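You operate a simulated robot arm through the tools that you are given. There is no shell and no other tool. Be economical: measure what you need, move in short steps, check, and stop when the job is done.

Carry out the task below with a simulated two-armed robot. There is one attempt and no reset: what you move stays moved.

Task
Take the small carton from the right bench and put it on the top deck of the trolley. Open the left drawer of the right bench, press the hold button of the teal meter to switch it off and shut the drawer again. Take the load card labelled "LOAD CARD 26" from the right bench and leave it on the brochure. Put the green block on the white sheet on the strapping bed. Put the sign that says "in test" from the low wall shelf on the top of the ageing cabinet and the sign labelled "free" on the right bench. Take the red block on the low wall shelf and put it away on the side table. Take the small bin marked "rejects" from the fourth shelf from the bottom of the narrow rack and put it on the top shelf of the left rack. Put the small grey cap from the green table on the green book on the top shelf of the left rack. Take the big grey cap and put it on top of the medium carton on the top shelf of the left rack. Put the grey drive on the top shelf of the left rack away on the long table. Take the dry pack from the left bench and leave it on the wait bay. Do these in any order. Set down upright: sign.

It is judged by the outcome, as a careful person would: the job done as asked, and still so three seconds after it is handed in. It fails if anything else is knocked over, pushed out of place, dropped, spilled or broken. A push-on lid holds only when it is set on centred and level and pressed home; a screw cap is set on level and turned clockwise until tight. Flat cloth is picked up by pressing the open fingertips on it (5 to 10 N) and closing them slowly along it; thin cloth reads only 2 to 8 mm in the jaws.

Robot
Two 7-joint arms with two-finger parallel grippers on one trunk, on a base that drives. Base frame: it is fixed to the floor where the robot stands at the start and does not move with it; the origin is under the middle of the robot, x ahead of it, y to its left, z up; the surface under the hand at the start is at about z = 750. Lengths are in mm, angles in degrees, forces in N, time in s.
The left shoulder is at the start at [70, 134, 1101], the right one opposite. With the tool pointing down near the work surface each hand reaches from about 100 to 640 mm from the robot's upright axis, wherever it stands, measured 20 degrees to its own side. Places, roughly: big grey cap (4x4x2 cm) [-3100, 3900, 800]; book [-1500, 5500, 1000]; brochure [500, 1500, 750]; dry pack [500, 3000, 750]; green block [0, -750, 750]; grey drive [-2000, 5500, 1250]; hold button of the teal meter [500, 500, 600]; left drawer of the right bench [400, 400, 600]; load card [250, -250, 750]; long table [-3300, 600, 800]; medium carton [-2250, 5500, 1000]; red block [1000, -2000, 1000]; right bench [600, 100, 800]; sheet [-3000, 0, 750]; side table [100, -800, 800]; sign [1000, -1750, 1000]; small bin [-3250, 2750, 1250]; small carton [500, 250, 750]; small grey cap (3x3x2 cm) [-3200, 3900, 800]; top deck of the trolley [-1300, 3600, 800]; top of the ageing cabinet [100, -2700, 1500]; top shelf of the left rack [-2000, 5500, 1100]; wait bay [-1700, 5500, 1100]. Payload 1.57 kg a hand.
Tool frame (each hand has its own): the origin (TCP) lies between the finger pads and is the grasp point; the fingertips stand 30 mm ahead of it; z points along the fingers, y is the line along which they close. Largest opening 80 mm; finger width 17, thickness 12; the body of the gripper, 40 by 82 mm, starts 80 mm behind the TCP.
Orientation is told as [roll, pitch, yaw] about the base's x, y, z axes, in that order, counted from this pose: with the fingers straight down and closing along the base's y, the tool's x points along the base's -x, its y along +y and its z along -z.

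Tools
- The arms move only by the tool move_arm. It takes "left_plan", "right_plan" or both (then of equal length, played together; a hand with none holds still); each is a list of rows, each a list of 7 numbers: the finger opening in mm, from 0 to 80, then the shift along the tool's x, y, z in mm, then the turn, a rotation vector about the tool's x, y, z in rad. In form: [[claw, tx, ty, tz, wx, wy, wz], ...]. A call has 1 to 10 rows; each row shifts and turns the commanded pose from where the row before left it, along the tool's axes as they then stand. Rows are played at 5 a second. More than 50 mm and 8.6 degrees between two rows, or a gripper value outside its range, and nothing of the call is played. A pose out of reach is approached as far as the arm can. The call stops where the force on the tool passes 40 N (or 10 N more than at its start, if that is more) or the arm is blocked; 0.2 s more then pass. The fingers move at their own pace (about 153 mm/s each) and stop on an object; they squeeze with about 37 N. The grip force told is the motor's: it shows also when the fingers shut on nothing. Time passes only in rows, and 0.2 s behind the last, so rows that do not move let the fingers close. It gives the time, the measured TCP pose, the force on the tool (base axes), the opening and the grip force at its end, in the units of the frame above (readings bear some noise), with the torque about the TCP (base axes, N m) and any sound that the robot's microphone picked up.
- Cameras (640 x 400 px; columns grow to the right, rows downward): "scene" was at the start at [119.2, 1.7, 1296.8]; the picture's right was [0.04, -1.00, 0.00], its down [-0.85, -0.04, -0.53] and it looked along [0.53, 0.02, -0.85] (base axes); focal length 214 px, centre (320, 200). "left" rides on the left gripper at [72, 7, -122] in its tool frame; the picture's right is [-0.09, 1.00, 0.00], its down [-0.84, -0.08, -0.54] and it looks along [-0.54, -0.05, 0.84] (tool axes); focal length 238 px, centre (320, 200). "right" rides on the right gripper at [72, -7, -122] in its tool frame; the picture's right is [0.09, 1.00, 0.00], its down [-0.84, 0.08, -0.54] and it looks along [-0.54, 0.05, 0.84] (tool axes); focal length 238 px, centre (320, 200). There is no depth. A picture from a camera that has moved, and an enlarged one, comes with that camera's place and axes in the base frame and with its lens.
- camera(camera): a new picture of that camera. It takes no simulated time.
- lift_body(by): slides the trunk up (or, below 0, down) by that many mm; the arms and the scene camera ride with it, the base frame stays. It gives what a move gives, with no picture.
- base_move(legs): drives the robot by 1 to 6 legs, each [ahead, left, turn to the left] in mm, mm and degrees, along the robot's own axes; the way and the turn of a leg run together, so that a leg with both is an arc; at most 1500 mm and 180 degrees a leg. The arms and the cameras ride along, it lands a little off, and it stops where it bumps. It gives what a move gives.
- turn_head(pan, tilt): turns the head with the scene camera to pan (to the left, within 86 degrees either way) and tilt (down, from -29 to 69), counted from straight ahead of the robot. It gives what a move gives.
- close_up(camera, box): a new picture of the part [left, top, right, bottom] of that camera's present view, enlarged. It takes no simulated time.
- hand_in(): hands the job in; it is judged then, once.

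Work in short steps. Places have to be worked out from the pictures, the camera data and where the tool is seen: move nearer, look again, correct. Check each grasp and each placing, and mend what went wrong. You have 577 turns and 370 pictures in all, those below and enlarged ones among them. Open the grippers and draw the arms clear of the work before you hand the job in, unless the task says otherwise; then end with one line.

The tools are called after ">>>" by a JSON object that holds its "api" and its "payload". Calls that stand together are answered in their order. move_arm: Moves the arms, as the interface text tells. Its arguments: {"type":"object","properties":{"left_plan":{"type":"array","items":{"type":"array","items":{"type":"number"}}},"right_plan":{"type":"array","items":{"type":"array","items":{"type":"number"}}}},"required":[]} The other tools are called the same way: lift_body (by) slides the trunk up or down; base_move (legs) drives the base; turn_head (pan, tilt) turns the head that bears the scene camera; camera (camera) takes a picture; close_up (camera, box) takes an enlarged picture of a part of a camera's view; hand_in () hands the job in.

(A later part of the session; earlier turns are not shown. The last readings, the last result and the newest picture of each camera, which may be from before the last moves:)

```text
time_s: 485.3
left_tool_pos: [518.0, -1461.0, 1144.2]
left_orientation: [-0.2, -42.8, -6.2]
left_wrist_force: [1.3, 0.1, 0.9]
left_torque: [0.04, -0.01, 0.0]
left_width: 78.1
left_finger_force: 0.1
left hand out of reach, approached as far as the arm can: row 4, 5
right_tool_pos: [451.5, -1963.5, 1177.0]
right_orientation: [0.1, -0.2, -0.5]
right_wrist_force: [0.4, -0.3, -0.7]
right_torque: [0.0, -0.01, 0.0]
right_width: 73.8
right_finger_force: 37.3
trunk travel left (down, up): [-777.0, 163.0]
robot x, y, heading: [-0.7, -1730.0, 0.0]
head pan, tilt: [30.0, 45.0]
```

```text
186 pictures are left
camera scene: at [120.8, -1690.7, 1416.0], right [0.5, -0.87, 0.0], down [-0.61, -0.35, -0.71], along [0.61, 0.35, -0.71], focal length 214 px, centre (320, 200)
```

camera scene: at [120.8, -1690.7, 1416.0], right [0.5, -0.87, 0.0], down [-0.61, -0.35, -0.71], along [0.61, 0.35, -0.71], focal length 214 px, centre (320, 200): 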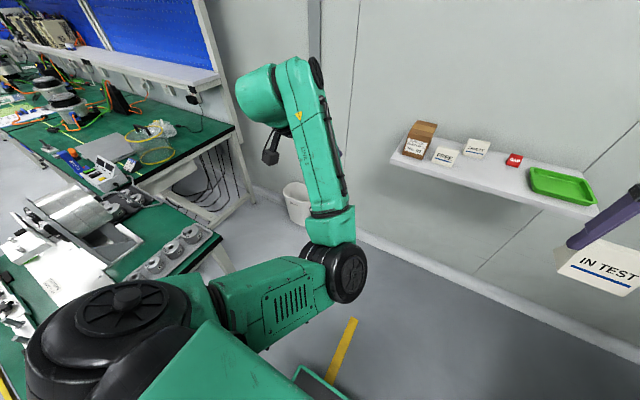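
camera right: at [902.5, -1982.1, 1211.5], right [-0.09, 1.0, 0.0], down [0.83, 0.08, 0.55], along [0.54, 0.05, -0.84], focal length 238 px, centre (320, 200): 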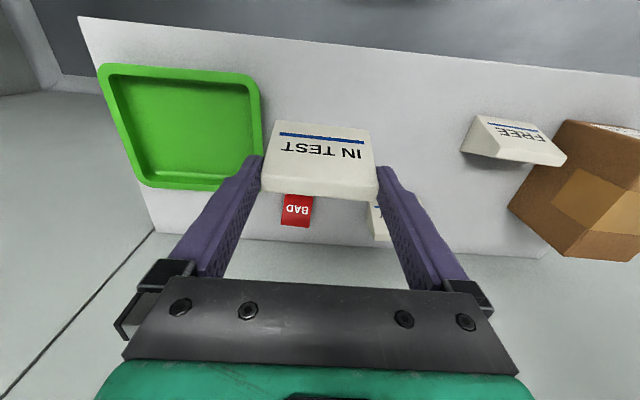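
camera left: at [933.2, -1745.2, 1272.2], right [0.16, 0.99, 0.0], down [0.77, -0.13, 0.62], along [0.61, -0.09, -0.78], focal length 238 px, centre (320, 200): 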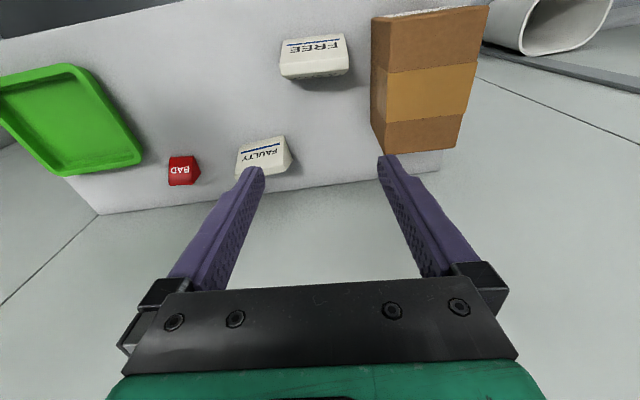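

>>> {"api": "move_arm", "payload": {"left_plan": [[78, 0, 0, 0, 0.095, 0, 0.102], [78, 0, 0, 0, 0.095, 0, 0.102], [78, 0, 0, 0, 0.095, 0, 0.102], [78, 0, 0, 0, 0.095, 0, 0.102], [78, 0, 0, 0, 0.095, 0, 0.102], [78, 0, 0, 0, 0.095, 0, 0.102], [78, 0, 0, 0, 0.095, 0, 0.102], [78, 0, 0, 0, 0.095, 0, 0.102], [78, 0, 0, 0, 0, 0, 0]]}}

>>> {"api": "camera", "payload": {"camera": "scene"}}

```text
time_s: 487.3
left_tool_pos: [549.6, -1451.2, 1132.2]
left_orientation: [-0.3, -43.1, -70.2]
left_wrist_force: [-0.2, -0.1, -0.8]
left_torque: [-0.02, -0.01, 0.01]
left_width: 78.1
left_finger_force: 0.0
left hand out of reach, approached as far as the arm can: row 1, 2, 3
right_tool_pos: [451.9, -1963.2, 1176.4]
right_orientation: [0.1, -0.3, -0.6]
right_wrist_force: [0.1, -0.9, -0.5]
right_torque: [-0.01, -0.03, 0.0]
right_width: 73.9
right_finger_force: 37.4
trunk travel left (down, up): [-777.0, 163.0]
robot x, y, heading: [-3.9, -1727.5, -0.0]
head pan, tilt: [30.0, 45.0]
```

```text
185 pictures are left
camera scene: at [120.5, -1690.3, 1416.1], right [0.5, -0.87, 0.0], down [-0.61, -0.35, -0.71], along [0.61, 0.35, -0.71], focal length 214 px, centre (320, 200)
```

scene: 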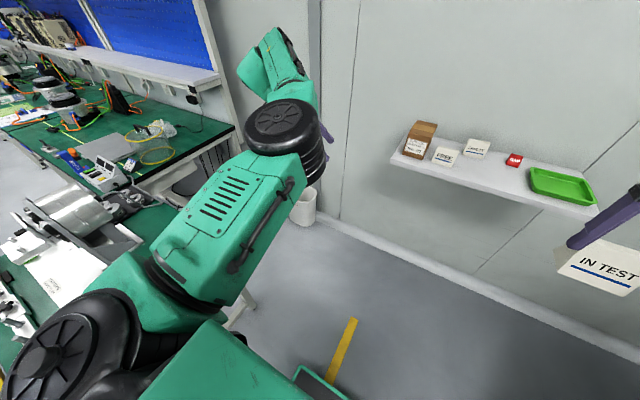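

>>> {"api": "move_arm", "payload": {"left_plan": [[78, -25, -20, 23, 0, 0, 0], [78, -25, -20, 23, 0, 0, 0], [78, -25, -20, 23, 0, 0, 0], [78, -25, -20, 23, 0, 0, 0], [78, -25, -20, 23, 0, 0, 0], [78, 0, 0, 0, 0, 0, 0]]}}

>>> {"api": "camera", "payload": {"camera": "scene"}}

```text
time_s: 488.7
left_tool_pos: [533.1, -1612.4, 1139.3]
left_orientation: [-1.5, -44.2, -68.1]
left_wrist_force: [0.3, 0.1, -0.3]
left_torque: [0.02, 0.02, -0.01]
left_width: 77.9
left_finger_force: 0.1
left hand out of reach, approached as far as the arm can: row 5
right_tool_pos: [449.7, -1961.7, 1176.6]
right_orientation: [0.0, -0.3, -0.5]
right_wrist_force: [-0.7, -0.3, -0.6]
right_torque: [0.0, 0.02, 0.01]
right_width: 73.7
right_finger_force: 36.7
trunk travel left (down, up): [-777.0, 163.0]
robot x, y, heading: [-2.3, -1732.0, -0.3]
head pan, tilt: [30.0, 45.0]
```

```text
184 pictures are left
camera scene: at [120.4, -1689.6, 1416.1], right [0.5, -0.87, 0.0], down [-0.61, -0.35, -0.71], along [0.61, 0.35, -0.71], focal length 214 px, centre (320, 200)
```

scene: 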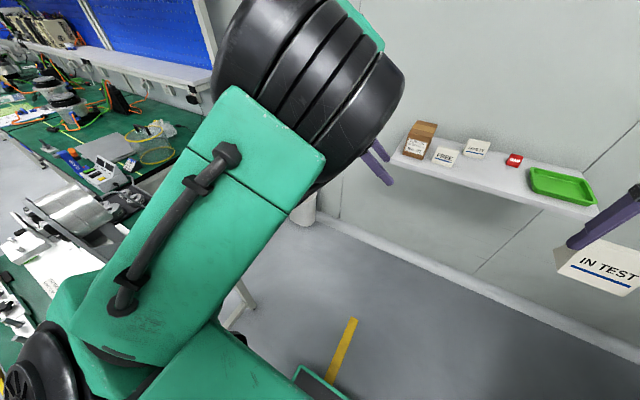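

>>> {"api": "move_arm", "payload": {"left_plan": [[78, 0, 0, 0, 0, 0.149, 0], [78, 0, 0, 0, 0, 0.149, 0], [78, 0, 0, 0, 0, 0.149, 0], [78, 0, 0, 0, 0, 0.149, 0], [78, 0, 0, 0, 0, 0.149, 0], [78, 0, 0, 0, 0, 0.02, 0], [78, 0, 0, 0, 0, 0, 0]]}}

>>> {"api": "camera", "payload": {"camera": "scene"}}

```text
time_s: 490.3
left_tool_pos: [563.1, -1593.6, 1146.5]
left_orientation: [-0.4, 0.9, -70.3]
left_wrist_force: [-0.5, 1.1, -0.8]
left_torque: [0.0, 0.02, 0.0]
left_width: 78.0
left_finger_force: 0.0
left hand out of reach, approached as far as the arm can: row 1, 2, 3, 4
right_tool_pos: [451.3, -1961.6, 1178.6]
right_orientation: [-0.1, -0.3, -0.5]
right_wrist_force: [-0.4, 1.0, -0.6]
right_torque: [0.01, 0.01, -0.01]
right_width: 73.6
right_finger_force: 37.2
trunk travel left (down, up): [-777.0, 163.0]
robot x, y, heading: [-1.3, -1727.2, -0.0]
head pan, tilt: [30.0, 45.0]
```

```text
183 pictures are left
camera scene: at [120.4, -1689.9, 1416.1], right [0.5, -0.87, 0.0], down [-0.61, -0.35, -0.71], along [0.61, 0.35, -0.71], focal length 214 px, centre (320, 200)
```

scene: 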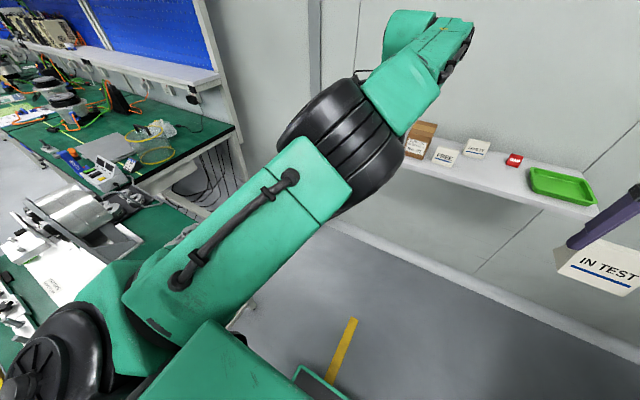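

>>> {"api": "move_arm", "payload": {"left_plan": [[78, 22, -18, 15, 0, 0, 0], [78, 22, -18, 15, 0, 0, 0], [78, 22, -18, 15, 0, 0, 0], [78, 22, -18, 15, 0, 0, 0], [78, 0, 0, 0, 0, 0, 0]]}}

>>> {"api": "camera", "payload": {"camera": "scene"}}

```text
time_s: 491.5
left_tool_pos: [556.0, -1575.0, 1150.8]
left_orientation: [-0.5, 0.8, -70.3]
left_wrist_force: [-0.5, 0.5, 0.0]
left_torque: [-0.02, 0.03, 0.01]
left_width: 77.9
left_finger_force: 0.0
left hand out of reach, approached as far as the arm can: row 1, 2, 3, 4
right_tool_pos: [451.5, -1963.4, 1177.4]
right_orientation: [0.0, -0.3, -0.5]
right_wrist_force: [0.0, 0.4, -0.7]
right_torque: [-0.01, 0.0, 0.0]
right_width: 73.7
right_finger_force: 37.6
trunk travel left (down, up): [-777.0, 163.0]
robot x, y, heading: [-0.1, -1728.7, -0.3]
head pan, tilt: [30.0, 45.0]
```

```text
182 pictures are left
camera scene: at [120.9, -1690.3, 1416.0], right [0.5, -0.87, 0.0], down [-0.61, -0.35, -0.71], along [0.61, 0.35, -0.71], focal length 214 px, centre (320, 200)
```

scene: 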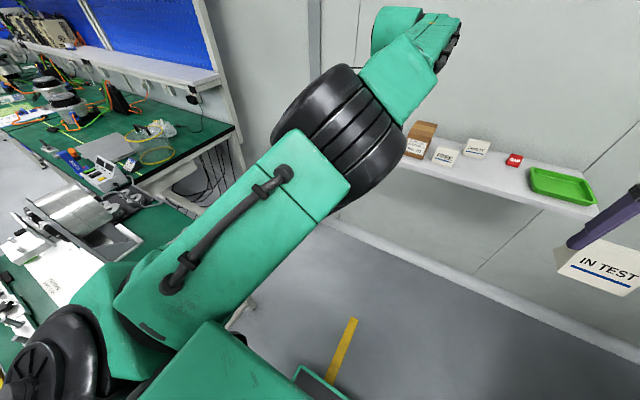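

Move back to open floor for room to reconfigure safely.

>>> {"api": "base_move", "payload": {"legs": [[-900, 0, 0]]}}

>>> {"api": "move_arm", "payload": {"left_plan": [[78, -16, -8, 0, 0, 0, -0.1], [78, -40, 0, 10, 0, 0, -0.1], [78, -40, 0, 10, 0, 0, -0.1], [78, -40, 0, 10, 0, 0, -0.1], [78, -40, 0, 10, 0, 0, -0.1], [78, -30, 20, 10, 0, 0, -0.1], [78, 0, 0, 0, 0, 0, -0.1], [78, 0, 0, 0, 0, 0, 0]], "right_plan": [[50, 0, -40, 0, 0, 0, 0], [50, 0, -40, 0, 0, 0, 0], [50, 0, -40, 0, 0, 0, 0], [50, 0, 0, 0, 0, 0, 0], [50, 0, 0, 0, 0, 0, 0], [50, 0, 0, 0, 0, 0, 0], [50, 0, 0, 0, 0, 0, 0], [50, 0, 0, 0, 0, 0, 0]]}}

>>> {"api": "turn_head", "payload": {"pan": 20, "tilt": 40}}

>>> {"api": "camera", "payload": {"camera": "scene"}}

```text
time_s: 496.2
left_tool_pos: [-343.4, -1573.1, 1149.9]
left_orientation: [-0.6, 0.8, -70.5]
left_wrist_force: [0.3, 0.5, -0.1]
left_torque: [-0.03, 0.03, 0.0]
left_width: 78.0
left_finger_force: 0.0
right_tool_pos: [-447.7, -1960.2, 1177.5]
right_orientation: [0.0, -0.3, -0.6]
right_wrist_force: [-0.9, -0.2, -0.7]
right_torque: [-0.02, 0.01, -0.01]
right_width: 73.7
right_finger_force: 37.2
trunk travel left (down, up): [-777.0, 163.0]
robot x, y, heading: [-901.1, -1724.4, -0.3]
head pan, tilt: [30.0, 45.0]
```

```text
time_s: 498.1
left_tool_pos: [-327.0, -1657.5, 1119.4]
left_orientation: [0.1, 1.4, -33.9]
left_wrist_force: [-0.4, 0.2, -0.1]
left_torque: [-0.04, -0.04, -0.02]
left_width: 77.8
left_finger_force: 0.2
left hand out of reach, approached as far as the arm can: row 1, 3, 4, 5, 6
right_tool_pos: [-453.9, -2074.2, 1176.0]
right_orientation: [0.1, -0.3, -0.8]
right_wrist_force: [-0.5, 0.0, -1.2]
right_torque: [0.0, 0.0, 0.01]
right_width: 74.0
right_finger_force: 37.3
right hand out of reach, approached as far as the arm can: row 3
trunk travel left (down, up): [-777.0, 163.0]
robot x, y, heading: [-900.9, -1724.3, 0.0]
head pan, tilt: [30.0, 45.0]
```

```text
time_s: 498.8
left_tool_pos: [-326.4, -1658.1, 1120.3]
left_orientation: [0.1, 1.4, -33.8]
left_wrist_force: [-0.9, 0.5, -0.5]
left_torque: [-0.02, -0.02, 0.0]
left_width: 77.9
left_finger_force: 0.1
right_tool_pos: [-453.7, -2074.8, 1175.8]
right_orientation: [0.0, -0.3, -0.8]
right_wrist_force: [-0.8, 0.0, -0.2]
right_torque: [-0.02, 0.01, 0.01]
right_width: 73.8
right_finger_force: 37.2
trunk travel left (down, up): [-777.0, 163.0]
robot x, y, heading: [-895.0, -1725.0, -0.2]
head pan, tilt: [20.0, 40.0]
```

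```text
181 pictures are left
camera scene: at [-769.6, -1698.3, 1423.3], right [0.34, -0.94, 0.0], down [-0.61, -0.22, -0.77], along [0.72, 0.26, -0.64], focal length 214 px, centre (320, 200)
```

scene: 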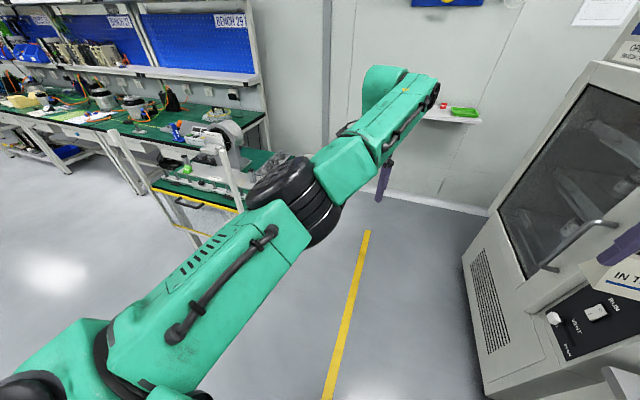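

The elbow is now on the left, as at the start. Retract and lower.

>>> {"api": "move_arm", "payload": {"left_plan": [[78, 25, -17, 20, 0, 0, 0], [78, 25, -17, 20, 0, 0, 0], [78, 25, -17, 20, 0, 0, 0], [78, 25, -17, 20, 0, 0, 0], [78, 0, 0, 0, 0, 0, 0]]}}

>>> {"api": "camera", "payload": {"camera": "scene"}}

```text
time_s: 500.0
left_tool_pos: [-324.2, -1675.5, 1074.9]
left_orientation: [0.1, 1.5, -34.1]
left_wrist_force: [0.1, 0.7, -0.4]
left_torque: [0.02, -0.02, 0.0]
left_width: 78.0
left_finger_force: 0.0
left hand out of reach, approached as far as the arm can: row 1, 2, 3, 4
right_tool_pos: [-454.7, -2074.7, 1175.8]
right_orientation: [0.0, -0.3, -0.8]
right_wrist_force: [-0.6, 0.1, 0.2]
right_torque: [0.02, 0.02, -0.03]
right_width: 73.9
right_finger_force: 36.9
trunk travel left (down, up): [-777.0, 163.0]
robot x, y, heading: [-900.1, -1726.3, -0.2]
head pan, tilt: [20.0, 40.0]
```

```text
180 pictures are left
camera scene: at [-769.8, -1698.3, 1423.3], right [0.34, -0.94, 0.0], down [-0.61, -0.22, -0.77], along [0.72, 0.26, -0.64], focal length 214 px, centre (320, 200)
```

scene: 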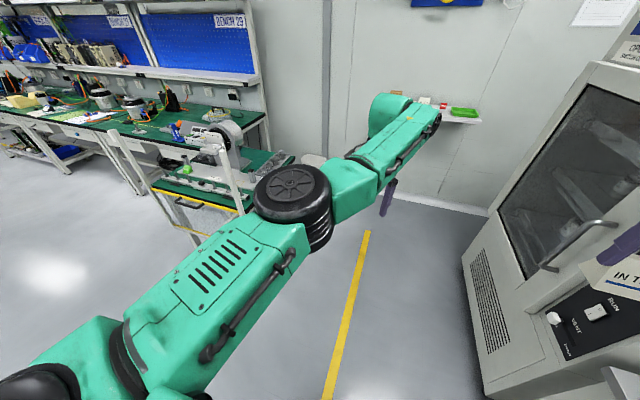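

>>> {"api": "move_arm", "payload": {"left_plan": [[78, -10, -37, 0, 0, 0, 0], [78, -10, -37, 0, 0, 0, 0], [78, -10, -37, 0, 0, 0, 0], [78, 25, -17, 0, 0, 0, 0], [78, 25, -17, 0, 0, 0, 0], [78, 25, -17, 0, 0, 0, 0], [78, 0, 0, 0, 0, 0, 0]]}}

>>> {"api": "camera", "payload": {"camera": "scene"}}

```text
time_s: 501.6
left_tool_pos: [-327.4, -1676.6, 1089.8]
left_orientation: [0.1, 1.4, -34.0]
left_wrist_force: [-0.2, 0.1, 0.1]
left_torque: [0.03, 0.02, -0.02]
left_width: 78.0
left_finger_force: 0.1
left hand out of reach, approached as far as the arm can: row 1, 2, 3, 4, 5, 6
right_tool_pos: [-454.1, -2074.5, 1175.3]
right_orientation: [0.0, -0.3, -0.8]
right_wrist_force: [0.0, -0.4, 0.0]
right_torque: [0.0, -0.01, 0.0]
right_width: 74.0
right_finger_force: 36.5
trunk travel left (down, up): [-777.0, 163.0]
robot x, y, heading: [-901.0, -1724.4, -0.2]
head pan, tilt: [20.0, 40.0]
```

```text
179 pictures are left
camera scene: at [-769.7, -1698.2, 1423.3], right [0.34, -0.94, 0.0], down [-0.61, -0.22, -0.77], along [0.72, 0.26, -0.64], focal length 214 px, centre (320, 200)
```

scene: 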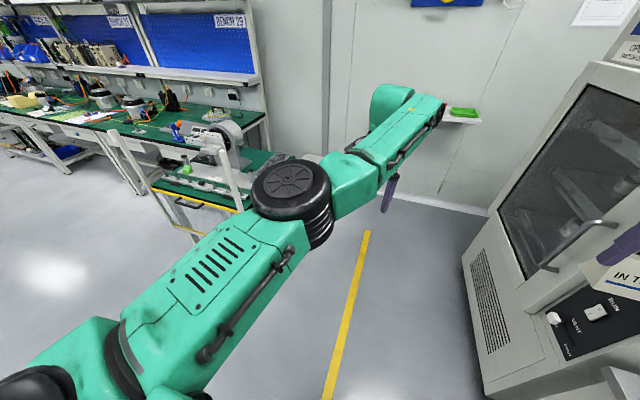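

>>> {"api": "move_arm", "payload": {"left_plan": [[78, 0, 0, 0, 0, -0.149, 0], [78, 0, 0, 0, 0, -0.149, 0], [78, 0, 0, 0, 0, -0.149, 0], [78, 0, 0, 0, 0, -0.149, 0], [78, 0, 0, 0, 0, -0.149, 0], [78, 0, 0, 0, 0, -0.149, 0], [78, 0, 0, 0, 0, -0.149, 0], [78, 0, 0, 0, 0, -0.149, 0], [78, 0, 0, 0, 0, -0.149, 0], [78, 0, 0, 0, 0, 0, 0]]}}

>>> {"api": "camera", "payload": {"camera": "scene"}}

```text
time_s: 503.8
left_tool_pos: [-262.1, -1681.0, 1107.0]
left_orientation: [0.0, -17.9, -33.6]
left_wrist_force: [-0.1, -0.5, -0.3]
left_torque: [-0.02, 0.02, 0.03]
left_width: 78.1
left_finger_force: 0.1
left hand out of reach, approached as far as the arm can: row 1, 2, 3, 4, 5, 6, 7, 8, 9
right_tool_pos: [-454.0, -2074.0, 1175.3]
right_orientation: [-0.1, -0.3, -0.8]
right_wrist_force: [0.2, -0.4, -0.3]
right_torque: [0.02, -0.01, -0.01]
right_width: 73.8
right_finger_force: 37.5
trunk travel left (down, up): [-777.0, 163.0]
robot x, y, heading: [-898.0, -1723.4, -0.3]
head pan, tilt: [20.0, 40.0]
```

```text
178 pictures are left
camera scene: at [-769.7, -1698.3, 1423.3], right [0.34, -0.94, 0.0], down [-0.61, -0.22, -0.77], along [0.72, 0.26, -0.64], focal length 214 px, centre (320, 200)
```

scene: 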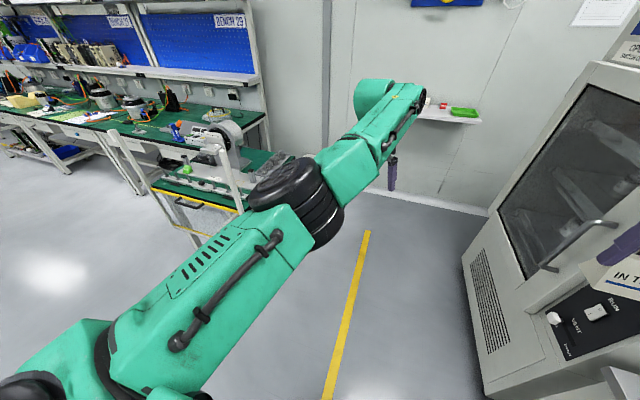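

>>> {"api": "move_arm", "payload": {"left_plan": [[78, 0, 0, 20, 0, 0.1, -0.12], [78, 0, 0, 20, 0, 0.1, -0.12], [78, 0, 0, 20, 0, 0.08, -0.12], [78, 0, 0, 20, 0, 0, -0.12], [78, 0, 0, 20, 0, 0, 0], [78, 0, 0, 0, 0, 0, 0]]}}

>>> {"api": "move_arm", "payload": {"left_plan": [[78, 0, 0, -40, 0, -0.149, 0], [78, 0, 0, -40, 0, -0.149, 0], [78, 0, 0, -30, 0, -0.149, 0], [78, 0, 0, -30, 0, -0.149, 0], [78, 0, 0, -30, 0, -0.149, 0], [78, 0, 0, 0, 0, 0, 0]]}}

>>> {"api": "camera", "payload": {"camera": "scene"}}

```text
refused: row 1 steps farther than a row can; nothing moved
```

```text
time_s: 505.2
left_tool_pos: [-310.2, -1539.0, 1283.8]
left_orientation: [-1.3, -61.0, -31.7]
left_wrist_force: [-1.4, -0.8, -0.1]
left_torque: [0.01, -0.01, -0.02]
left_width: 78.1
left_finger_force: 0.1
left hand out of reach, approached as far as the arm can: row 1
right_tool_pos: [-453.3, -2074.9, 1175.7]
right_orientation: [0.1, -0.3, -0.7]
right_wrist_force: [0.0, -0.4, -0.6]
right_torque: [-0.01, 0.01, 0.03]
right_width: 73.9
right_finger_force: 37.2
trunk travel left (down, up): [-777.0, 163.0]
robot x, y, heading: [-901.7, -1725.7, -0.4]
head pan, tilt: [20.0, 40.0]
```

```text
177 pictures are left
camera scene: at [-768.7, -1699.6, 1423.2], right [0.34, -0.94, 0.0], down [-0.61, -0.22, -0.77], along [0.72, 0.26, -0.64], focal length 214 px, centre (320, 200)
```

scene: 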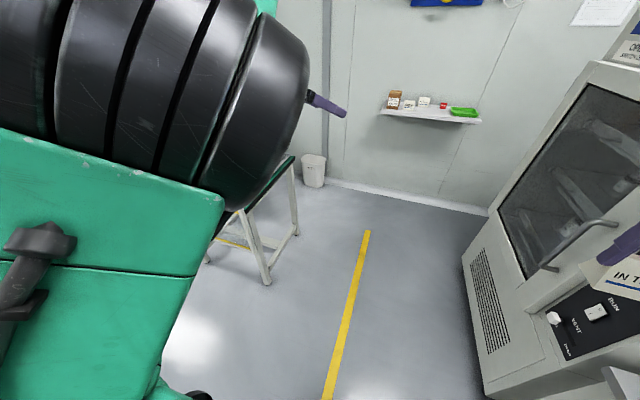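

>>> {"api": "move_arm", "payload": {"left_plan": [[78, 39, 0, 22, 0, 0, 0], [78, 39, 0, 22, 0, 0, 0], [78, 39, 0, 22, 0, 0, 0], [78, 39, 0, 22, 0, 0, 0], [78, 39, 0, 22, 0, 0, 0], [78, 39, 0, 22, 0, 0, 0], [78, 0, 0, 0, 0, 0, 0]]}}

>>> {"api": "camera", "payload": {"camera": "scene"}}

```text
time_s: 506.8
left_tool_pos: [-310.8, -1543.4, 1013.8]
left_orientation: [0.3, -60.5, -33.8]
left_wrist_force: [0.5, 0.0, -0.1]
left_torque: [0.0, -0.01, -0.04]
left_width: 77.8
left_finger_force: 0.1
right_tool_pos: [-454.2, -2075.2, 1175.7]
right_orientation: [-0.1, -0.3, -0.7]
right_wrist_force: [0.2, 0.4, -0.4]
right_torque: [0.0, 0.0, -0.03]
right_width: 74.0
right_finger_force: 37.0
trunk travel left (down, up): [-777.0, 163.0]
robot x, y, heading: [-901.9, -1726.8, -0.2]
head pan, tilt: [20.0, 40.0]
```

```text
176 pictures are left
camera scene: at [-770.4, -1698.3, 1423.4], right [0.34, -0.94, 0.0], down [-0.61, -0.22, -0.77], along [0.72, 0.26, -0.64], focal length 214 px, centre (320, 200)
```

scene: 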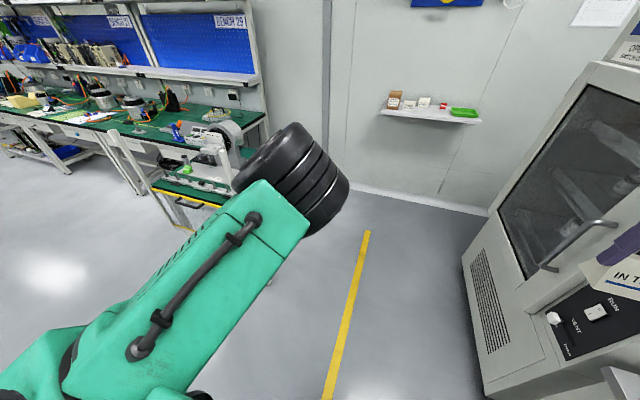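

>>> {"api": "move_arm", "payload": {"left_plan": [[78, 0, 0, 0, 0, 0.149, 0], [78, 0, 0, 0, 0, 0.149, 0], [78, 0, 0, 0, 0, 0.149, 0], [78, 0, 0, 0, 0, 0.149, 0], [78, 0, 0, 0, 0, 0.149, 0], [78, 0, 0, 0, 0, 0.149, 0], [78, 0, 0, 0, 0, 0.149, 0], [78, 0, 0, 0, 0, 0, -0.149], [78, 0, 0, 0, 0, 0, -0.149], [78, 0, 0, 0, 0, 0, -0.149]]}}

>>> {"api": "camera", "payload": {"camera": "scene"}}

```text
time_s: 509.0
left_tool_pos: [-307.6, -1542.1, 1013.7]
left_orientation: [-0.3, -0.6, -7.7]
left_wrist_force: [-0.1, -0.5, 0.1]
left_torque: [0.02, 0.02, -0.06]
left_width: 77.8
left_finger_force: 0.0
left hand out of reach, approached as far as the arm can: row 4
right_tool_pos: [-453.1, -2073.9, 1175.9]
right_orientation: [-0.1, -0.3, -0.8]
right_wrist_force: [0.7, -0.9, -0.2]
right_torque: [-0.03, 0.0, 0.0]
right_width: 73.6
right_finger_force: 37.3
trunk travel left (down, up): [-777.0, 163.0]
robot x, y, heading: [-900.7, -1723.8, -0.3]
head pan, tilt: [20.0, 40.0]
```

```text
175 pictures are left
camera scene: at [-769.3, -1698.1, 1423.2], right [0.34, -0.94, 0.0], down [-0.61, -0.22, -0.77], along [0.72, 0.26, -0.64], focal length 214 px, centre (320, 200)
```

scene: 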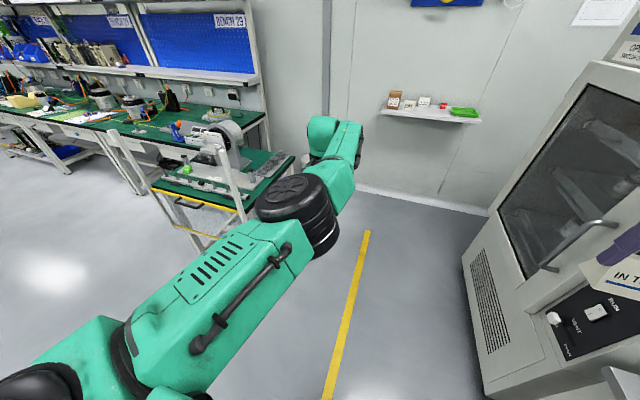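

>>> {"api": "move_arm", "payload": {"left_plan": [[78, 35, 10, 0, 0, 0, -0.1], [78, 35, 10, 0, 0, 0, 0], [78, 35, 10, 0, 0, 0, 0], [78, 0, 0, 0, 0, 0, 0]]}}

>>> {"api": "camera", "payload": {"camera": "scene"}}

```text
time_s: 510.0
left_tool_pos: [-385.3, -1477.6, 1015.0]
left_orientation: [-0.4, -0.6, -2.2]
left_wrist_force: [0.7, -1.1, 0.7]
left_torque: [0.02, -0.03, 0.04]
left_width: 78.2
left_finger_force: 0.1
left hand out of reach, approached as far as the arm can: row 2, 3
right_tool_pos: [-454.6, -2073.9, 1176.4]
right_orientation: [0.0, -0.3, -0.8]
right_wrist_force: [-0.8, -0.6, -0.8]
right_torque: [0.0, -0.01, 0.02]
right_width: 73.5
right_finger_force: 37.2
trunk travel left (down, up): [-777.0, 163.0]
robot x, y, heading: [-899.9, -1724.4, -0.3]
head pan, tilt: [20.0, 40.0]
```

```text
174 pictures are left
camera scene: at [-770.2, -1698.6, 1423.4], right [0.34, -0.94, 0.0], down [-0.61, -0.22, -0.77], along [0.72, 0.26, -0.64], focal length 214 px, centre (320, 200)
```

scene: 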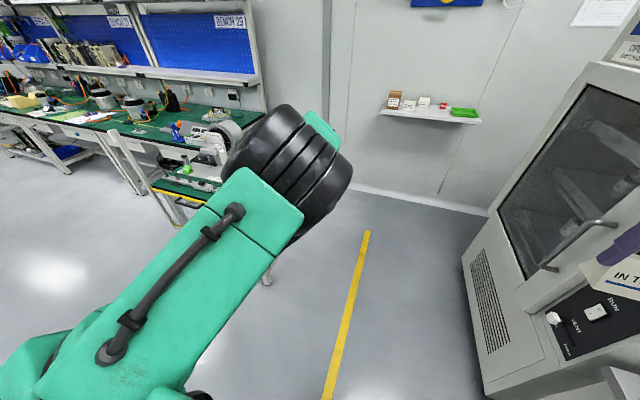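

The arm now works elbow-up. Test its range: move to centre reach at the same height.

>>> {"api": "move_arm", "payload": {"left_plan": [[78, -5, -40, 0, 0, 0, 0], [78, -5, -40, 0, 0, 0, 0], [78, -5, -40, 0, 0, 0, 0], [78, -5, -40, 0, 0, 0, 0], [78, 0, 0, 20, 0, 0, 0], [78, 0, 0, 0, 0, 0, 0]]}}

```text
time_s: 511.4
left_tool_pos: [-334.3, -1534.4, 997.1]
left_orientation: [-0.3, -0.5, -2.1]
left_wrist_force: [0.1, 0.0, -0.5]
left_torque: [0.02, -0.03, 0.01]
left_width: 78.1
left_finger_force: 0.0
left hand out of reach, approached as far as the arm can: row 1, 2, 3, 4
right_tool_pos: [-454.0, -2075.4, 1175.7]
right_orientation: [0.0, -0.3, -0.7]
right_wrist_force: [-0.2, 0.6, -0.1]
right_torque: [0.01, -0.01, -0.01]
right_width: 73.8
right_finger_force: 36.7
trunk travel left (down, up): [-777.0, 163.0]
robot x, y, heading: [-900.6, -1725.3, -0.3]
head pan, tilt: [20.0, 40.0]
```

>>> {"api": "move_arm", "payload": {"left_plan": [[78, -10, -40, 0, 0, 0, 0], [78, -5, -40, 0, 0, 0, 0], [78, -2, -40, 0, 0, 0, 0], [78, 0, 0, -40, 0, -0.149, 0], [78, 0, 0, -40, 0, -0.149, 0], [78, 0, 0, -30, 0, -0.149, 0], [78, 0, 0, -30, 0, -0.149, 0], [78, 0, 0, -30, 0, -0.149, 0], [78, 0, 0, 0, 0, 0, 0]]}}

>>> {"api": "camera", "payload": {"camera": "scene"}}

```text
time_s: 513.4
left_tool_pos: [-303.5, -1453.9, 1165.3]
left_orientation: [-2.7, -43.1, 0.9]
left_wrist_force: [-0.2, -0.5, 0.1]
left_torque: [0.0, 0.02, 0.03]
left_width: 77.9
left_finger_force: 0.2
left hand out of reach, approached as far as the arm can: row 1, 2, 3, 4, 5, 6, 7, 8
right_tool_pos: [-454.0, -2075.8, 1176.6]
right_orientation: [0.1, -0.3, -0.8]
right_wrist_force: [-0.3, 0.0, -0.1]
right_torque: [-0.03, 0.03, 0.01]
right_width: 73.8
right_finger_force: 36.6
trunk travel left (down, up): [-777.0, 163.0]
robot x, y, heading: [-901.2, -1723.2, -0.5]
head pan, tilt: [20.0, 40.0]
```

```text
173 pictures are left
camera scene: at [-769.8, -1699.0, 1423.3], right [0.34, -0.94, 0.0], down [-0.61, -0.22, -0.77], along [0.72, 0.26, -0.64], focal length 214 px, centre (320, 200)
```

scene: 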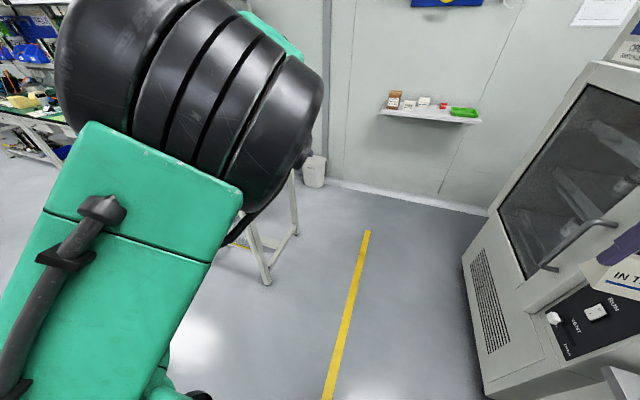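

>>> {"api": "move_arm", "payload": {"left_plan": [[78, 10, 0, 10, 0, -0.14, 0], [78, 31, 0, 31, 0, -0.14, 0], [78, 36, 0, 22, 0, 0, 0], [78, 39, 0, 22, 0, 0, 0], [78, 39, 0, 22, 0, 0, 0], [78, 39, 0, 22, 0, 0, 0], [78, 0, 0, 0, 0, 0, 0]]}}

>>> {"api": "move_arm", "payload": {"left_plan": [[78, 22, 0, -39, 0, 0, 0], [78, 22, 0, -39, 0, 0, 0], [78, 22, 0, -39, 0, 0, 0], [78, 0, -40, 0, 0, 0, 0], [78, 0, -40, 0, 0, 0, 0], [78, 0, -40, 0, 0, 0, 0], [78, 0, 0, 0, 0, 0, 0]]}}

>>> {"api": "camera", "payload": {"camera": "scene"}}

```text
time_s: 515.0
left_tool_pos: [-298.2, -1465.2, 933.9]
left_orientation: [-0.6, -59.5, -1.8]
left_wrist_force: [-0.7, 0.3, -0.1]
left_torque: [-0.05, 0.03, 0.01]
left_width: 77.9
left_finger_force: 0.1
right_tool_pos: [-454.9, -2074.4, 1175.7]
right_orientation: [0.0, -0.4, -0.8]
right_wrist_force: [-0.4, 0.3, -0.4]
right_torque: [0.04, -0.04, -0.02]
right_width: 74.0
right_finger_force: 37.5
trunk travel left (down, up): [-777.0, 163.0]
robot x, y, heading: [-900.6, -1722.5, -0.2]
head pan, tilt: [20.0, 40.0]
```

```text
time_s: 516.6
left_tool_pos: [-433.0, -1480.6, 937.0]
left_orientation: [-0.7, -59.3, -1.7]
left_wrist_force: [-0.5, 0.4, 0.2]
left_torque: [-0.02, 0.01, 0.0]
left_width: 78.0
left_finger_force: 0.0
left hand out of reach, approached as far as the arm can: row 4, 5, 6
right_tool_pos: [-453.8, -2075.4, 1175.9]
right_orientation: [0.1, -0.4, -0.7]
right_wrist_force: [0.0, 0.5, -0.9]
right_torque: [0.03, 0.02, 0.03]
right_width: 73.7
right_finger_force: 37.1
trunk travel left (down, up): [-777.0, 163.0]
robot x, y, heading: [-899.6, -1730.1, -0.3]
head pan, tilt: [20.0, 40.0]
```

```text
172 pictures are left
camera scene: at [-769.7, -1698.5, 1423.3], right [0.34, -0.94, 0.0], down [-0.61, -0.22, -0.77], along [0.72, 0.26, -0.64], focal length 214 px, centre (320, 200)
```

scene: 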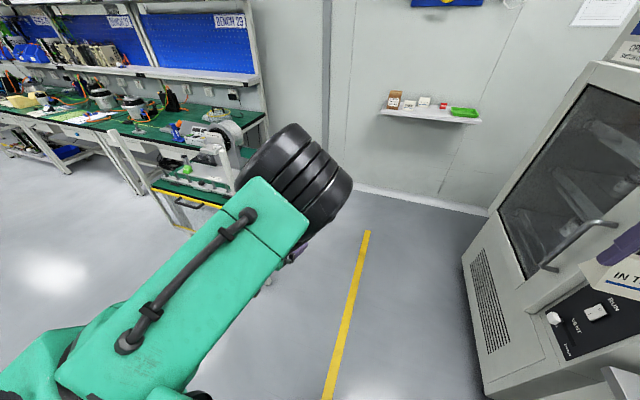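

I'll do the remaining tasks with the right arm only; park the left arm as far back as possible.

>>> {"api": "move_arm", "payload": {"left_plan": [[40, 22, 20, -35, 0, 0, 0], [10, 22, 20, -35, 0, 0, 0], [0, 22, 20, -35, 0, 0, 0], [0, 22, 20, -35, 0, 0, 0], [0, 22, 20, -35, 0, 0, 0], [0, 22, 20, -35, 0, 0, 0], [0, 0, 0, 0, 0, 0, 0]]}}

>>> {"api": "camera", "payload": {"camera": "scene"}}

```text
time_s: 518.2
left_tool_pos: [-676.6, -1349.4, 931.1]
left_orientation: [-0.5, -59.3, -1.9]
left_wrist_force: [0.2, 0.2, 0.1]
left_torque: [0.0, 0.04, 0.01]
left_width: 0.0
left_finger_force: 21.1
right_tool_pos: [-454.0, -2075.1, 1173.9]
right_orientation: [-0.1, -0.2, -0.8]
right_wrist_force: [0.6, -0.8, -1.0]
right_torque: [0.01, 0.04, -0.01]
right_width: 73.6
right_finger_force: 36.6
trunk travel left (down, up): [-777.0, 163.0]
robot x, y, heading: [-898.5, -1725.8, -0.3]
head pan, tilt: [20.0, 40.0]
```

```text
171 pictures are left
camera scene: at [-768.3, -1699.7, 1423.2], right [0.34, -0.94, 0.0], down [-0.61, -0.22, -0.77], along [0.72, 0.26, -0.64], focal length 214 px, centre (320, 200)
```

scene: 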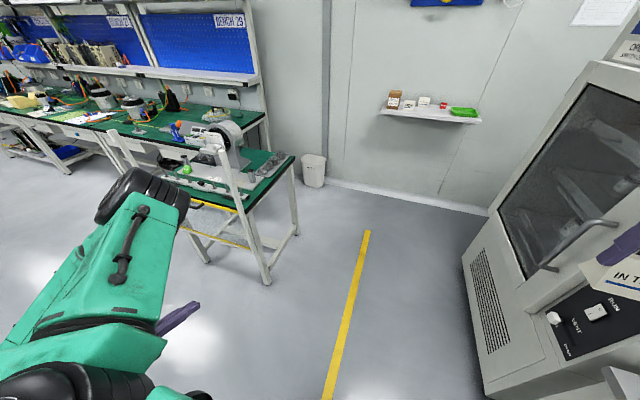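

The elbow is now out to the left. Try pointing the hand down again from here.

>>> {"api": "move_arm", "payload": {"left_plan": [[0, 0, 0, 0, 0, 0.149, 0], [0, 0, 0, 0, 0, 0.149, 0], [0, 0, 0, 0, 0, 0.149, 0], [0, 0, 0, 0, 0, 0.149, 0], [0, 0, 0, 0, 0, 0.149, 0], [0, 0, 0, 0, 0, 0.149, 0], [0, 0, 0, 0, 0, 0.14, 0], [0, 0, 0, 0, 0, 0, 0]]}}

>>> {"api": "camera", "payload": {"camera": "scene"}}

```text
time_s: 520.0
left_tool_pos: [-676.3, -1348.9, 931.1]
left_orientation: [-0.3, 0.0, -2.2]
left_wrist_force: [-0.7, -0.4, 0.6]
left_torque: [-0.01, 0.03, 0.03]
left_width: 0.0
left_finger_force: 21.4
right_tool_pos: [-454.5, -2074.2, 1176.4]
right_orientation: [0.0, -0.3, -0.8]
right_wrist_force: [-0.8, -0.2, -0.6]
right_torque: [-0.02, 0.02, 0.01]
right_width: 73.9
right_finger_force: 36.4
trunk travel left (down, up): [-777.0, 163.0]
robot x, y, heading: [-901.0, -1723.1, -0.2]
head pan, tilt: [20.0, 40.0]
```

```text
170 pictures are left
camera scene: at [-769.8, -1698.2, 1423.3], right [0.34, -0.94, 0.0], down [-0.61, -0.22, -0.77], along [0.72, 0.26, -0.64], focal length 214 px, centre (320, 200)
```

scene: 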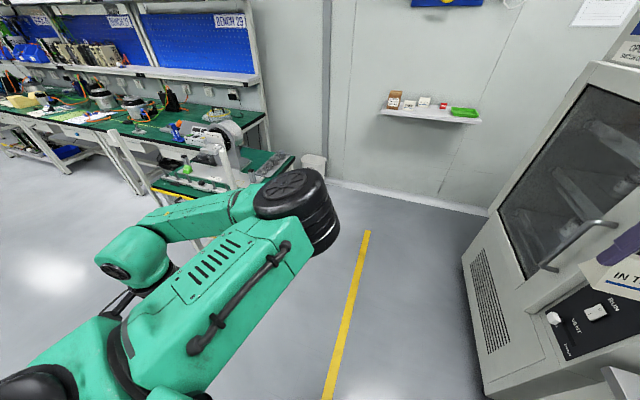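

The solver keeps swapping the elbow; I'll re-park the left hand in the previous (pitched) pose and use only the right arm.

>>> {"api": "move_arm", "payload": {"left_plan": [[0, 0, 0, 0, 0, -0.149, 0], [0, 0, 0, 0, 0, -0.149, 0], [0, 0, 0, 0, 0, -0.149, 0], [0, 0, 0, 0, 0, -0.149, 0], [0, 0, 0, 0, 0, -0.149, 0], [0, 0, 0, 0, 0, -0.149, 0], [0, 0, 0, 0, 0, -0.149, 0], [0, 0, 0, 0, 0, -0.149, 0], [0, 0, 0, 0, 0, -0.149, 0], [0, 0, 0, 0, 0, -0.149, 0]]}}

>>> {"api": "turn_head", "payload": {"pan": -30, "tilt": 30}}

>>> {"api": "camera", "payload": {"camera": "scene"}}

```text
time_s: 522.2
left_tool_pos: [-648.2, -1300.5, 931.3]
left_orientation: [-6.8, -85.6, 4.6]
left_wrist_force: [0.5, 0.0, 0.4]
left_torque: [0.02, 0.0, -0.03]
left_width: 0.0
left_finger_force: 21.1
left hand out of reach, approached as far as the arm can: row 8, 9, 10
right_tool_pos: [-455.8, -2073.7, 1177.5]
right_orientation: [-0.1, -0.5, -0.6]
right_wrist_force: [-0.1, 1.0, -0.4]
right_torque: [0.0, -0.02, 0.01]
right_width: 73.8
right_finger_force: 36.5
trunk travel left (down, up): [-777.0, 163.0]
robot x, y, heading: [-900.5, -1729.4, -0.3]
head pan, tilt: [20.0, 40.0]
```

```text
time_s: 523.4
left_tool_pos: [-647.7, -1302.0, 931.4]
left_orientation: [-6.5, -85.3, 4.2]
left_wrist_force: [0.6, 0.1, -0.1]
left_torque: [0.0, 0.0, 0.0]
left_width: 0.0
left_finger_force: 21.6
right_tool_pos: [-454.2, -2074.3, 1175.9]
right_orientation: [0.0, -0.3, -0.8]
right_wrist_force: [-0.1, 0.0, -0.6]
right_torque: [0.05, -0.01, -0.01]
right_width: 74.0
right_finger_force: 36.6
trunk travel left (down, up): [-777.0, 163.0]
robot x, y, heading: [-900.8, -1725.1, -0.3]
head pan, tilt: [-30.0, 30.0]
```

```text
169 pictures are left
camera scene: at [-771.9, -1772.1, 1438.7], right [-0.5, -0.86, 0.0], down [-0.43, 0.25, -0.87], along [0.75, -0.44, -0.5], focal length 214 px, centre (320, 200)
```

scene: 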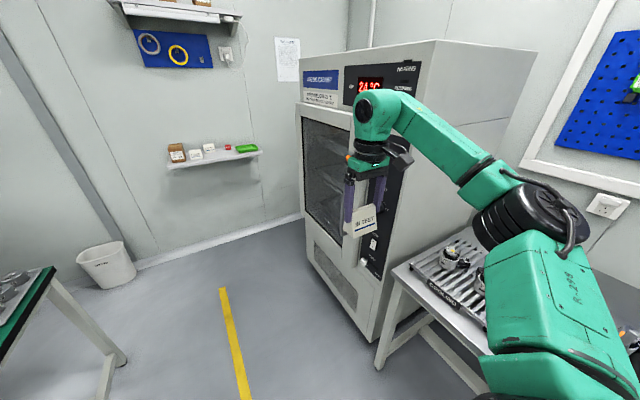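

Cabinet top spans about x -396…424, y<-2290, z≈1506. I'll turn to face it in the open, then strafe along.

>>> {"api": "base_move", "payload": {"legs": [[0, 100, 0], [0, 0, -90], [0, 950, 0]]}}

>>> {"api": "lift_body", "payload": {"by": 160}}

>>> {"api": "turn_head", "payload": {"pan": 0, "tilt": 20}}

>>> {"api": "camera", "payload": {"camera": "scene"}}

```text
time_s: 533.0
left_tool_pos: [455.7, -1940.8, 931.4]
left_orientation: [-6.0, -85.4, -88.4]
left_wrist_force: [-0.1, 0.2, -1.1]
left_torque: [0.01, -0.04, 0.0]
left_width: 0.0
left_finger_force: 20.7
right_tool_pos: [-323.5, -2103.5, 1175.8]
right_orientation: [0.0, -0.3, -92.9]
right_wrist_force: [0.4, -0.2, -0.2]
right_torque: [0.03, 0.01, -0.01]
right_width: 73.7
right_finger_force: 37.3
trunk travel left (down, up): [-777.0, 163.0]
robot x, y, heading: [43.9, -1671.4, -92.5]
head pan, tilt: [-30.0, 30.0]
```

```text
time_s: 534.8
left_tool_pos: [455.3, -1940.1, 1091.0]
left_orientation: [-6.4, -85.4, -87.9]
left_wrist_force: [0.2, -0.1, 0.4]
left_torque: [0.0, 0.02, -0.02]
left_width: 0.0
left_finger_force: 21.4
right_tool_pos: [-323.7, -2104.1, 1336.8]
right_orientation: [0.0, -0.3, -92.9]
right_wrist_force: [0.6, 0.5, -1.2]
right_torque: [-0.01, 0.02, -0.01]
right_width: 73.9
right_finger_force: 36.9
trunk travel left (down, up): [-937.0, 3.0]
robot x, y, heading: [40.5, -1673.2, -92.4]
head pan, tilt: [-30.0, 30.0]
```

```text
time_s: 535.8
left_tool_pos: [455.2, -1939.7, 1090.2]
left_orientation: [-6.4, -85.4, -88.1]
left_wrist_force: [0.0, 0.5, 0.2]
left_torque: [-0.01, 0.01, 0.01]
left_width: 0.1
left_finger_force: 21.0
right_tool_pos: [-323.6, -2103.7, 1335.8]
right_orientation: [0.0, -0.3, -92.9]
right_wrist_force: [-0.1, 0.2, -0.5]
right_torque: [-0.02, 0.02, -0.01]
right_width: 73.6
right_finger_force: 37.3
trunk travel left (down, up): [-937.0, 3.0]
robot x, y, heading: [43.7, -1674.0, -92.8]
head pan, tilt: [0.0, 20.0]
```

```text
168 pictures are left
camera scene: at [35.7, -1815.3, 1614.7], right [-1.0, 0.04, 0.0], down [0.01, 0.34, -0.94], along [-0.04, -0.94, -0.34], focal length 214 px, centre (320, 200)
```

scene: 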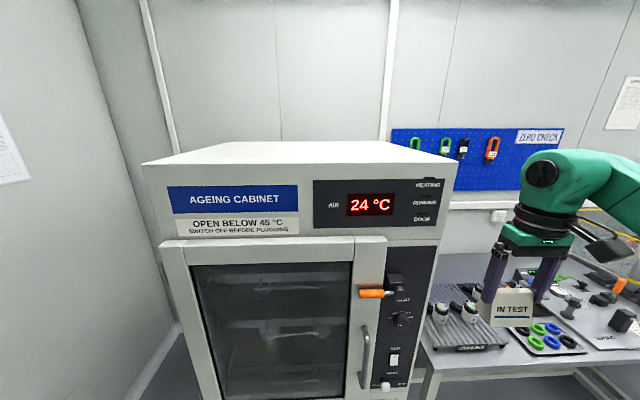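

>>> {"api": "turn_head", "payload": {"pan": 45, "tilt": 50}}

>>> {"api": "camera", "payload": {"camera": "scene"}}

```text
time_s: 536.9
left_tool_pos: [456.0, -1939.9, 1091.0]
left_orientation: [-6.4, -85.3, -88.0]
left_wrist_force: [0.4, 0.6, -0.1]
left_torque: [0.04, 0.02, -0.04]
left_width: 0.1
left_finger_force: 21.4
right_tool_pos: [-324.9, -2104.0, 1335.7]
right_orientation: [0.0, -0.3, -92.8]
right_wrist_force: [-0.3, -1.3, -0.1]
right_torque: [-0.02, 0.02, 0.0]
right_width: 74.0
right_finger_force: 37.2
trunk travel left (down, up): [-937.0, 3.0]
robot x, y, heading: [40.7, -1671.0, -92.5]
head pan, tilt: [45.0, 50.0]
```

```text
167 pictures are left
camera scene: at [91.8, -1779.2, 1569.2], right [-0.74, -0.68, 0.0], down [-0.52, 0.56, -0.64], along [0.43, -0.47, -0.77], focal length 214 px, centre (320, 200)
```

scene: 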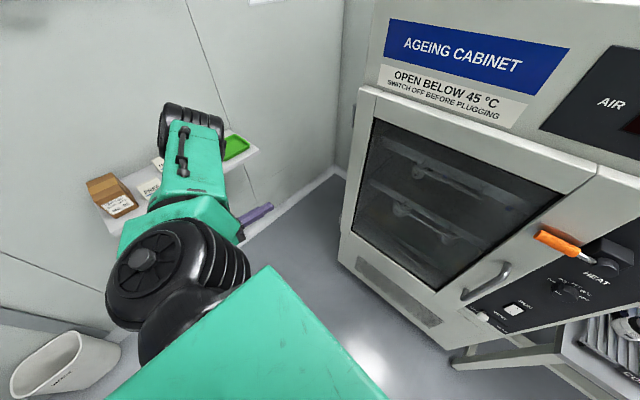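

>>> {"api": "base_move", "payload": {"legs": [[0, 110, 2.5]]}}

>>> {"api": "move_arm", "payload": {"right_plan": [[50, 0, 20, -40, 0, 0, 0], [50, 0, 20, -40, 0, 0, 0], [50, 0, 25, -40, 0, 0, 0], [50, 0, 30, -38, 0, 0, 0], [50, 0, 30, -38, 0, 0, 0], [50, 0, 30, -38, 0, 0, 0], [50, 0, 30, -38, 0, 0, 0], [50, 0, 40, -15, 0, 0, 0], [50, 0, 0, 0, 0, 0, 0]]}}

>>> {"api": "turn_head", "payload": {"pan": -10, "tilt": 15}}

>>> {"api": "camera", "payload": {"camera": "scene"}}

```text
time_s: 538.1
left_tool_pos: [568.4, -1924.2, 1092.6]
left_orientation: [-3.1, -85.4, -88.9]
left_wrist_force: [0.1, 0.4, 0.7]
left_torque: [0.06, -0.04, 0.05]
left_width: 0.2
left_finger_force: 20.9
right_tool_pos: [-203.4, -2122.5, 1333.4]
right_orientation: [0.3, -0.3, -90.6]
right_wrist_force: [-0.6, -0.2, -1.0]
right_torque: [0.02, -0.03, 0.02]
right_width: 73.9
right_finger_force: 37.0
trunk travel left (down, up): [-937.0, 3.0]
robot x, y, heading: [144.9, -1670.7, -90.1]
head pan, tilt: [45.0, 50.0]
```

```text
time_s: 540.1
left_tool_pos: [574.2, -1924.5, 1090.6]
left_orientation: [-6.4, -85.6, -85.7]
left_wrist_force: [-1.6, -0.8, 0.6]
left_torque: [-0.03, 0.01, 0.03]
left_width: 0.1
left_finger_force: 21.3
right_tool_pos: [33.8, -2090.8, 1516.7]
right_orientation: [0.2, -0.5, -90.5]
right_wrist_force: [-0.6, -0.1, -1.3]
right_torque: [-0.03, -0.03, 0.0]
right_width: 73.6
right_finger_force: 37.1
right hand out of reach, approached as far as the arm can: row 3, 4, 5, 6, 7, 8
trunk travel left (down, up): [-937.0, 3.0]
robot x, y, heading: [152.4, -1670.1, -90.3]
head pan, tilt: [45.0, 50.0]
```

```text
time_s: 541.3
left_tool_pos: [575.1, -1923.7, 1089.9]
left_orientation: [-6.9, -85.4, -85.1]
left_wrist_force: [-0.2, -0.1, -0.4]
left_torque: [0.0, 0.0, -0.01]
left_width: 0.1
left_finger_force: 21.5
right_tool_pos: [33.8, -2087.9, 1516.2]
right_orientation: [0.1, -0.5, -90.6]
right_wrist_force: [0.0, -0.5, 0.1]
right_torque: [0.02, 0.0, 0.02]
right_width: 73.8
right_finger_force: 36.8
trunk travel left (down, up): [-937.0, 3.0]
robot x, y, heading: [148.0, -1674.1, -90.3]
head pan, tilt: [-10.0, 15.0]
```

```text
166 pictures are left
camera scene: at [134.0, -1816.7, 1622.8], right [-0.98, 0.17, 0.0], down [0.04, 0.26, -0.97], along [-0.17, -0.95, -0.26], focal length 214 px, centre (320, 200)
```

scene: 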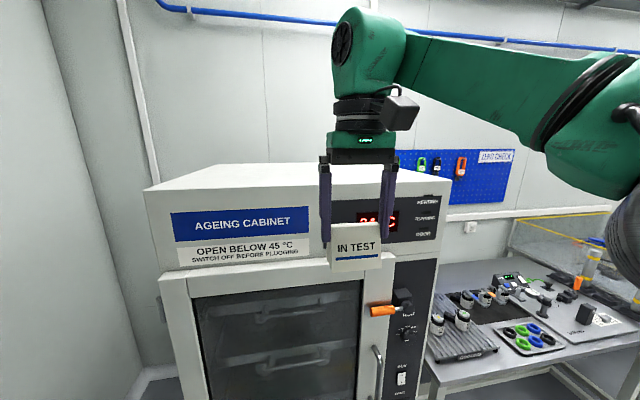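

Hand-down height is limited when extended; closer in it should reach ~1590. Retract while raising, aligned with the right shoulder.

>>> {"api": "move_arm", "payload": {"right_plan": [[50, 40, -5, 0, 0, 0, 0], [50, 40, -5, 0, 0, 0, 0], [50, 30, -5, -20, 0, 0, 0], [50, 15, 0, -40, 0, 0, 0], [50, 0, 0, -30, 0, 0, 0], [50, 0, 0, 0, 0, 0, 0]]}}

```text
time_s: 542.7
left_tool_pos: [574.6, -1923.9, 1090.5]
left_orientation: [-6.9, -85.4, -85.0]
left_wrist_force: [0.0, -0.5, -0.1]
left_torque: [0.02, 0.03, -0.04]
left_width: 0.0
left_finger_force: 21.7
right_tool_pos: [30.2, -2006.7, 1529.7]
right_orientation: [0.2, -0.4, -90.4]
right_wrist_force: [0.7, 0.1, -0.9]
right_torque: [-0.01, 0.01, 0.0]
right_width: 73.6
right_finger_force: 37.3
right hand out of reach, approached as far as the arm can: row 3, 4, 5
trunk travel left (down, up): [-937.0, 3.0]
robot x, y, heading: [149.7, -1673.9, -90.3]
head pan, tilt: [-10.0, 15.0]
```

Not reachable hand-down. I'll return to the wall shelf, set the sign down, and regrip it with the hand pitched forward so the cabinet top is reachable.

>>> {"api": "move_arm", "payload": {"right_plan": [[50, 0, 0, 45, 0, 0, 0], [50, -20, 0, 45, 0, 0, 0], [50, -40, -20, 20, 0, 0, 0], [50, -40, -20, 20, 0, 0, 0], [50, -30, -20, 0, 0, 0, 0]]}}

>>> {"api": "base_move", "payload": {"legs": [[0, 0, 90]]}}

>>> {"api": "lift_body", "payload": {"by": -160}}

>>> {"api": "turn_head", "payload": {"pan": 0, "tilt": 35}}

>>> {"api": "camera", "payload": {"camera": "scene"}}

```text
time_s: 543.9
left_tool_pos: [574.2, -1925.1, 1092.0]
left_orientation: [-6.3, -85.5, -85.8]
left_wrist_force: [0.0, 0.1, 0.3]
left_torque: [0.0, -0.01, 0.0]
left_width: 0.0
left_finger_force: 21.7
right_tool_pos: [-34.9, -2141.2, 1395.8]
right_orientation: [0.0, -0.3, -90.5]
right_wrist_force: [-0.7, 0.7, 0.1]
right_torque: [0.01, -0.03, -0.03]
right_width: 73.7
right_finger_force: 36.8
trunk travel left (down, up): [-937.0, 3.0]
robot x, y, heading: [150.7, -1674.7, -89.9]
head pan, tilt: [-10.0, 15.0]
```

```text
time_s: 548.2
left_tool_pos: [388.2, -1241.2, 1090.6]
left_orientation: [-6.5, -85.4, 6.2]
left_wrist_force: [-0.3, 0.8, -0.2]
left_torque: [-0.04, 0.03, -0.03]
left_width: 0.0
left_finger_force: 21.2
right_tool_pos: [620.8, -1843.5, 1397.1]
right_orientation: [0.0, -0.3, 1.1]
right_wrist_force: [-0.3, 0.7, 0.3]
right_torque: [0.01, 0.0, 0.02]
right_width: 73.6
right_finger_force: 37.3
trunk travel left (down, up): [-937.0, 3.0]
robot x, y, heading: [154.0, -1673.4, 1.5]
head pan, tilt: [-10.0, 15.0]
```

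```text
time_s: 550.0
left_tool_pos: [388.6, -1241.6, 931.3]
left_orientation: [-6.7, -85.3, 6.3]
left_wrist_force: [0.4, -0.2, 0.9]
left_torque: [-0.02, -0.03, -0.02]
left_width: 0.1
left_finger_force: 21.2
right_tool_pos: [620.0, -1843.5, 1237.6]
right_orientation: [0.0, -0.3, 1.1]
right_wrist_force: [-0.7, 0.8, 0.4]
right_torque: [0.01, 0.01, -0.03]
right_width: 73.8
right_finger_force: 36.9
trunk travel left (down, up): [-777.0, 163.0]
robot x, y, heading: [152.1, -1674.9, 1.6]
head pan, tilt: [-10.0, 15.0]
```

```text
time_s: 550.8
left_tool_pos: [389.9, -1241.5, 930.9]
left_orientation: [-6.6, -85.4, 6.4]
left_wrist_force: [0.4, -0.8, 1.1]
left_torque: [-0.03, 0.0, -0.02]
left_width: 0.1
left_finger_force: 21.6
right_tool_pos: [621.5, -1842.4, 1236.9]
right_orientation: [0.1, -0.4, 1.1]
right_wrist_force: [0.1, -0.5, -1.1]
right_torque: [0.03, -0.01, 0.01]
right_width: 73.8
right_finger_force: 36.7
trunk travel left (down, up): [-777.0, 163.0]
robot x, y, heading: [145.9, -1671.4, 1.6]
head pan, tilt: [0.0, 35.0]
```

```text
165 pictures are left
camera scene: at [287.9, -1670.6, 1430.9], right [0.03, -1.0, 0.0], down [-0.57, -0.02, -0.82], along [0.82, 0.02, -0.57], focal length 214 px, centre (320, 200)
```

scene: 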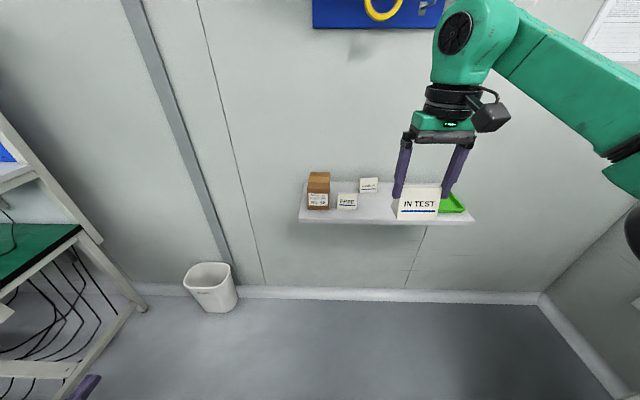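

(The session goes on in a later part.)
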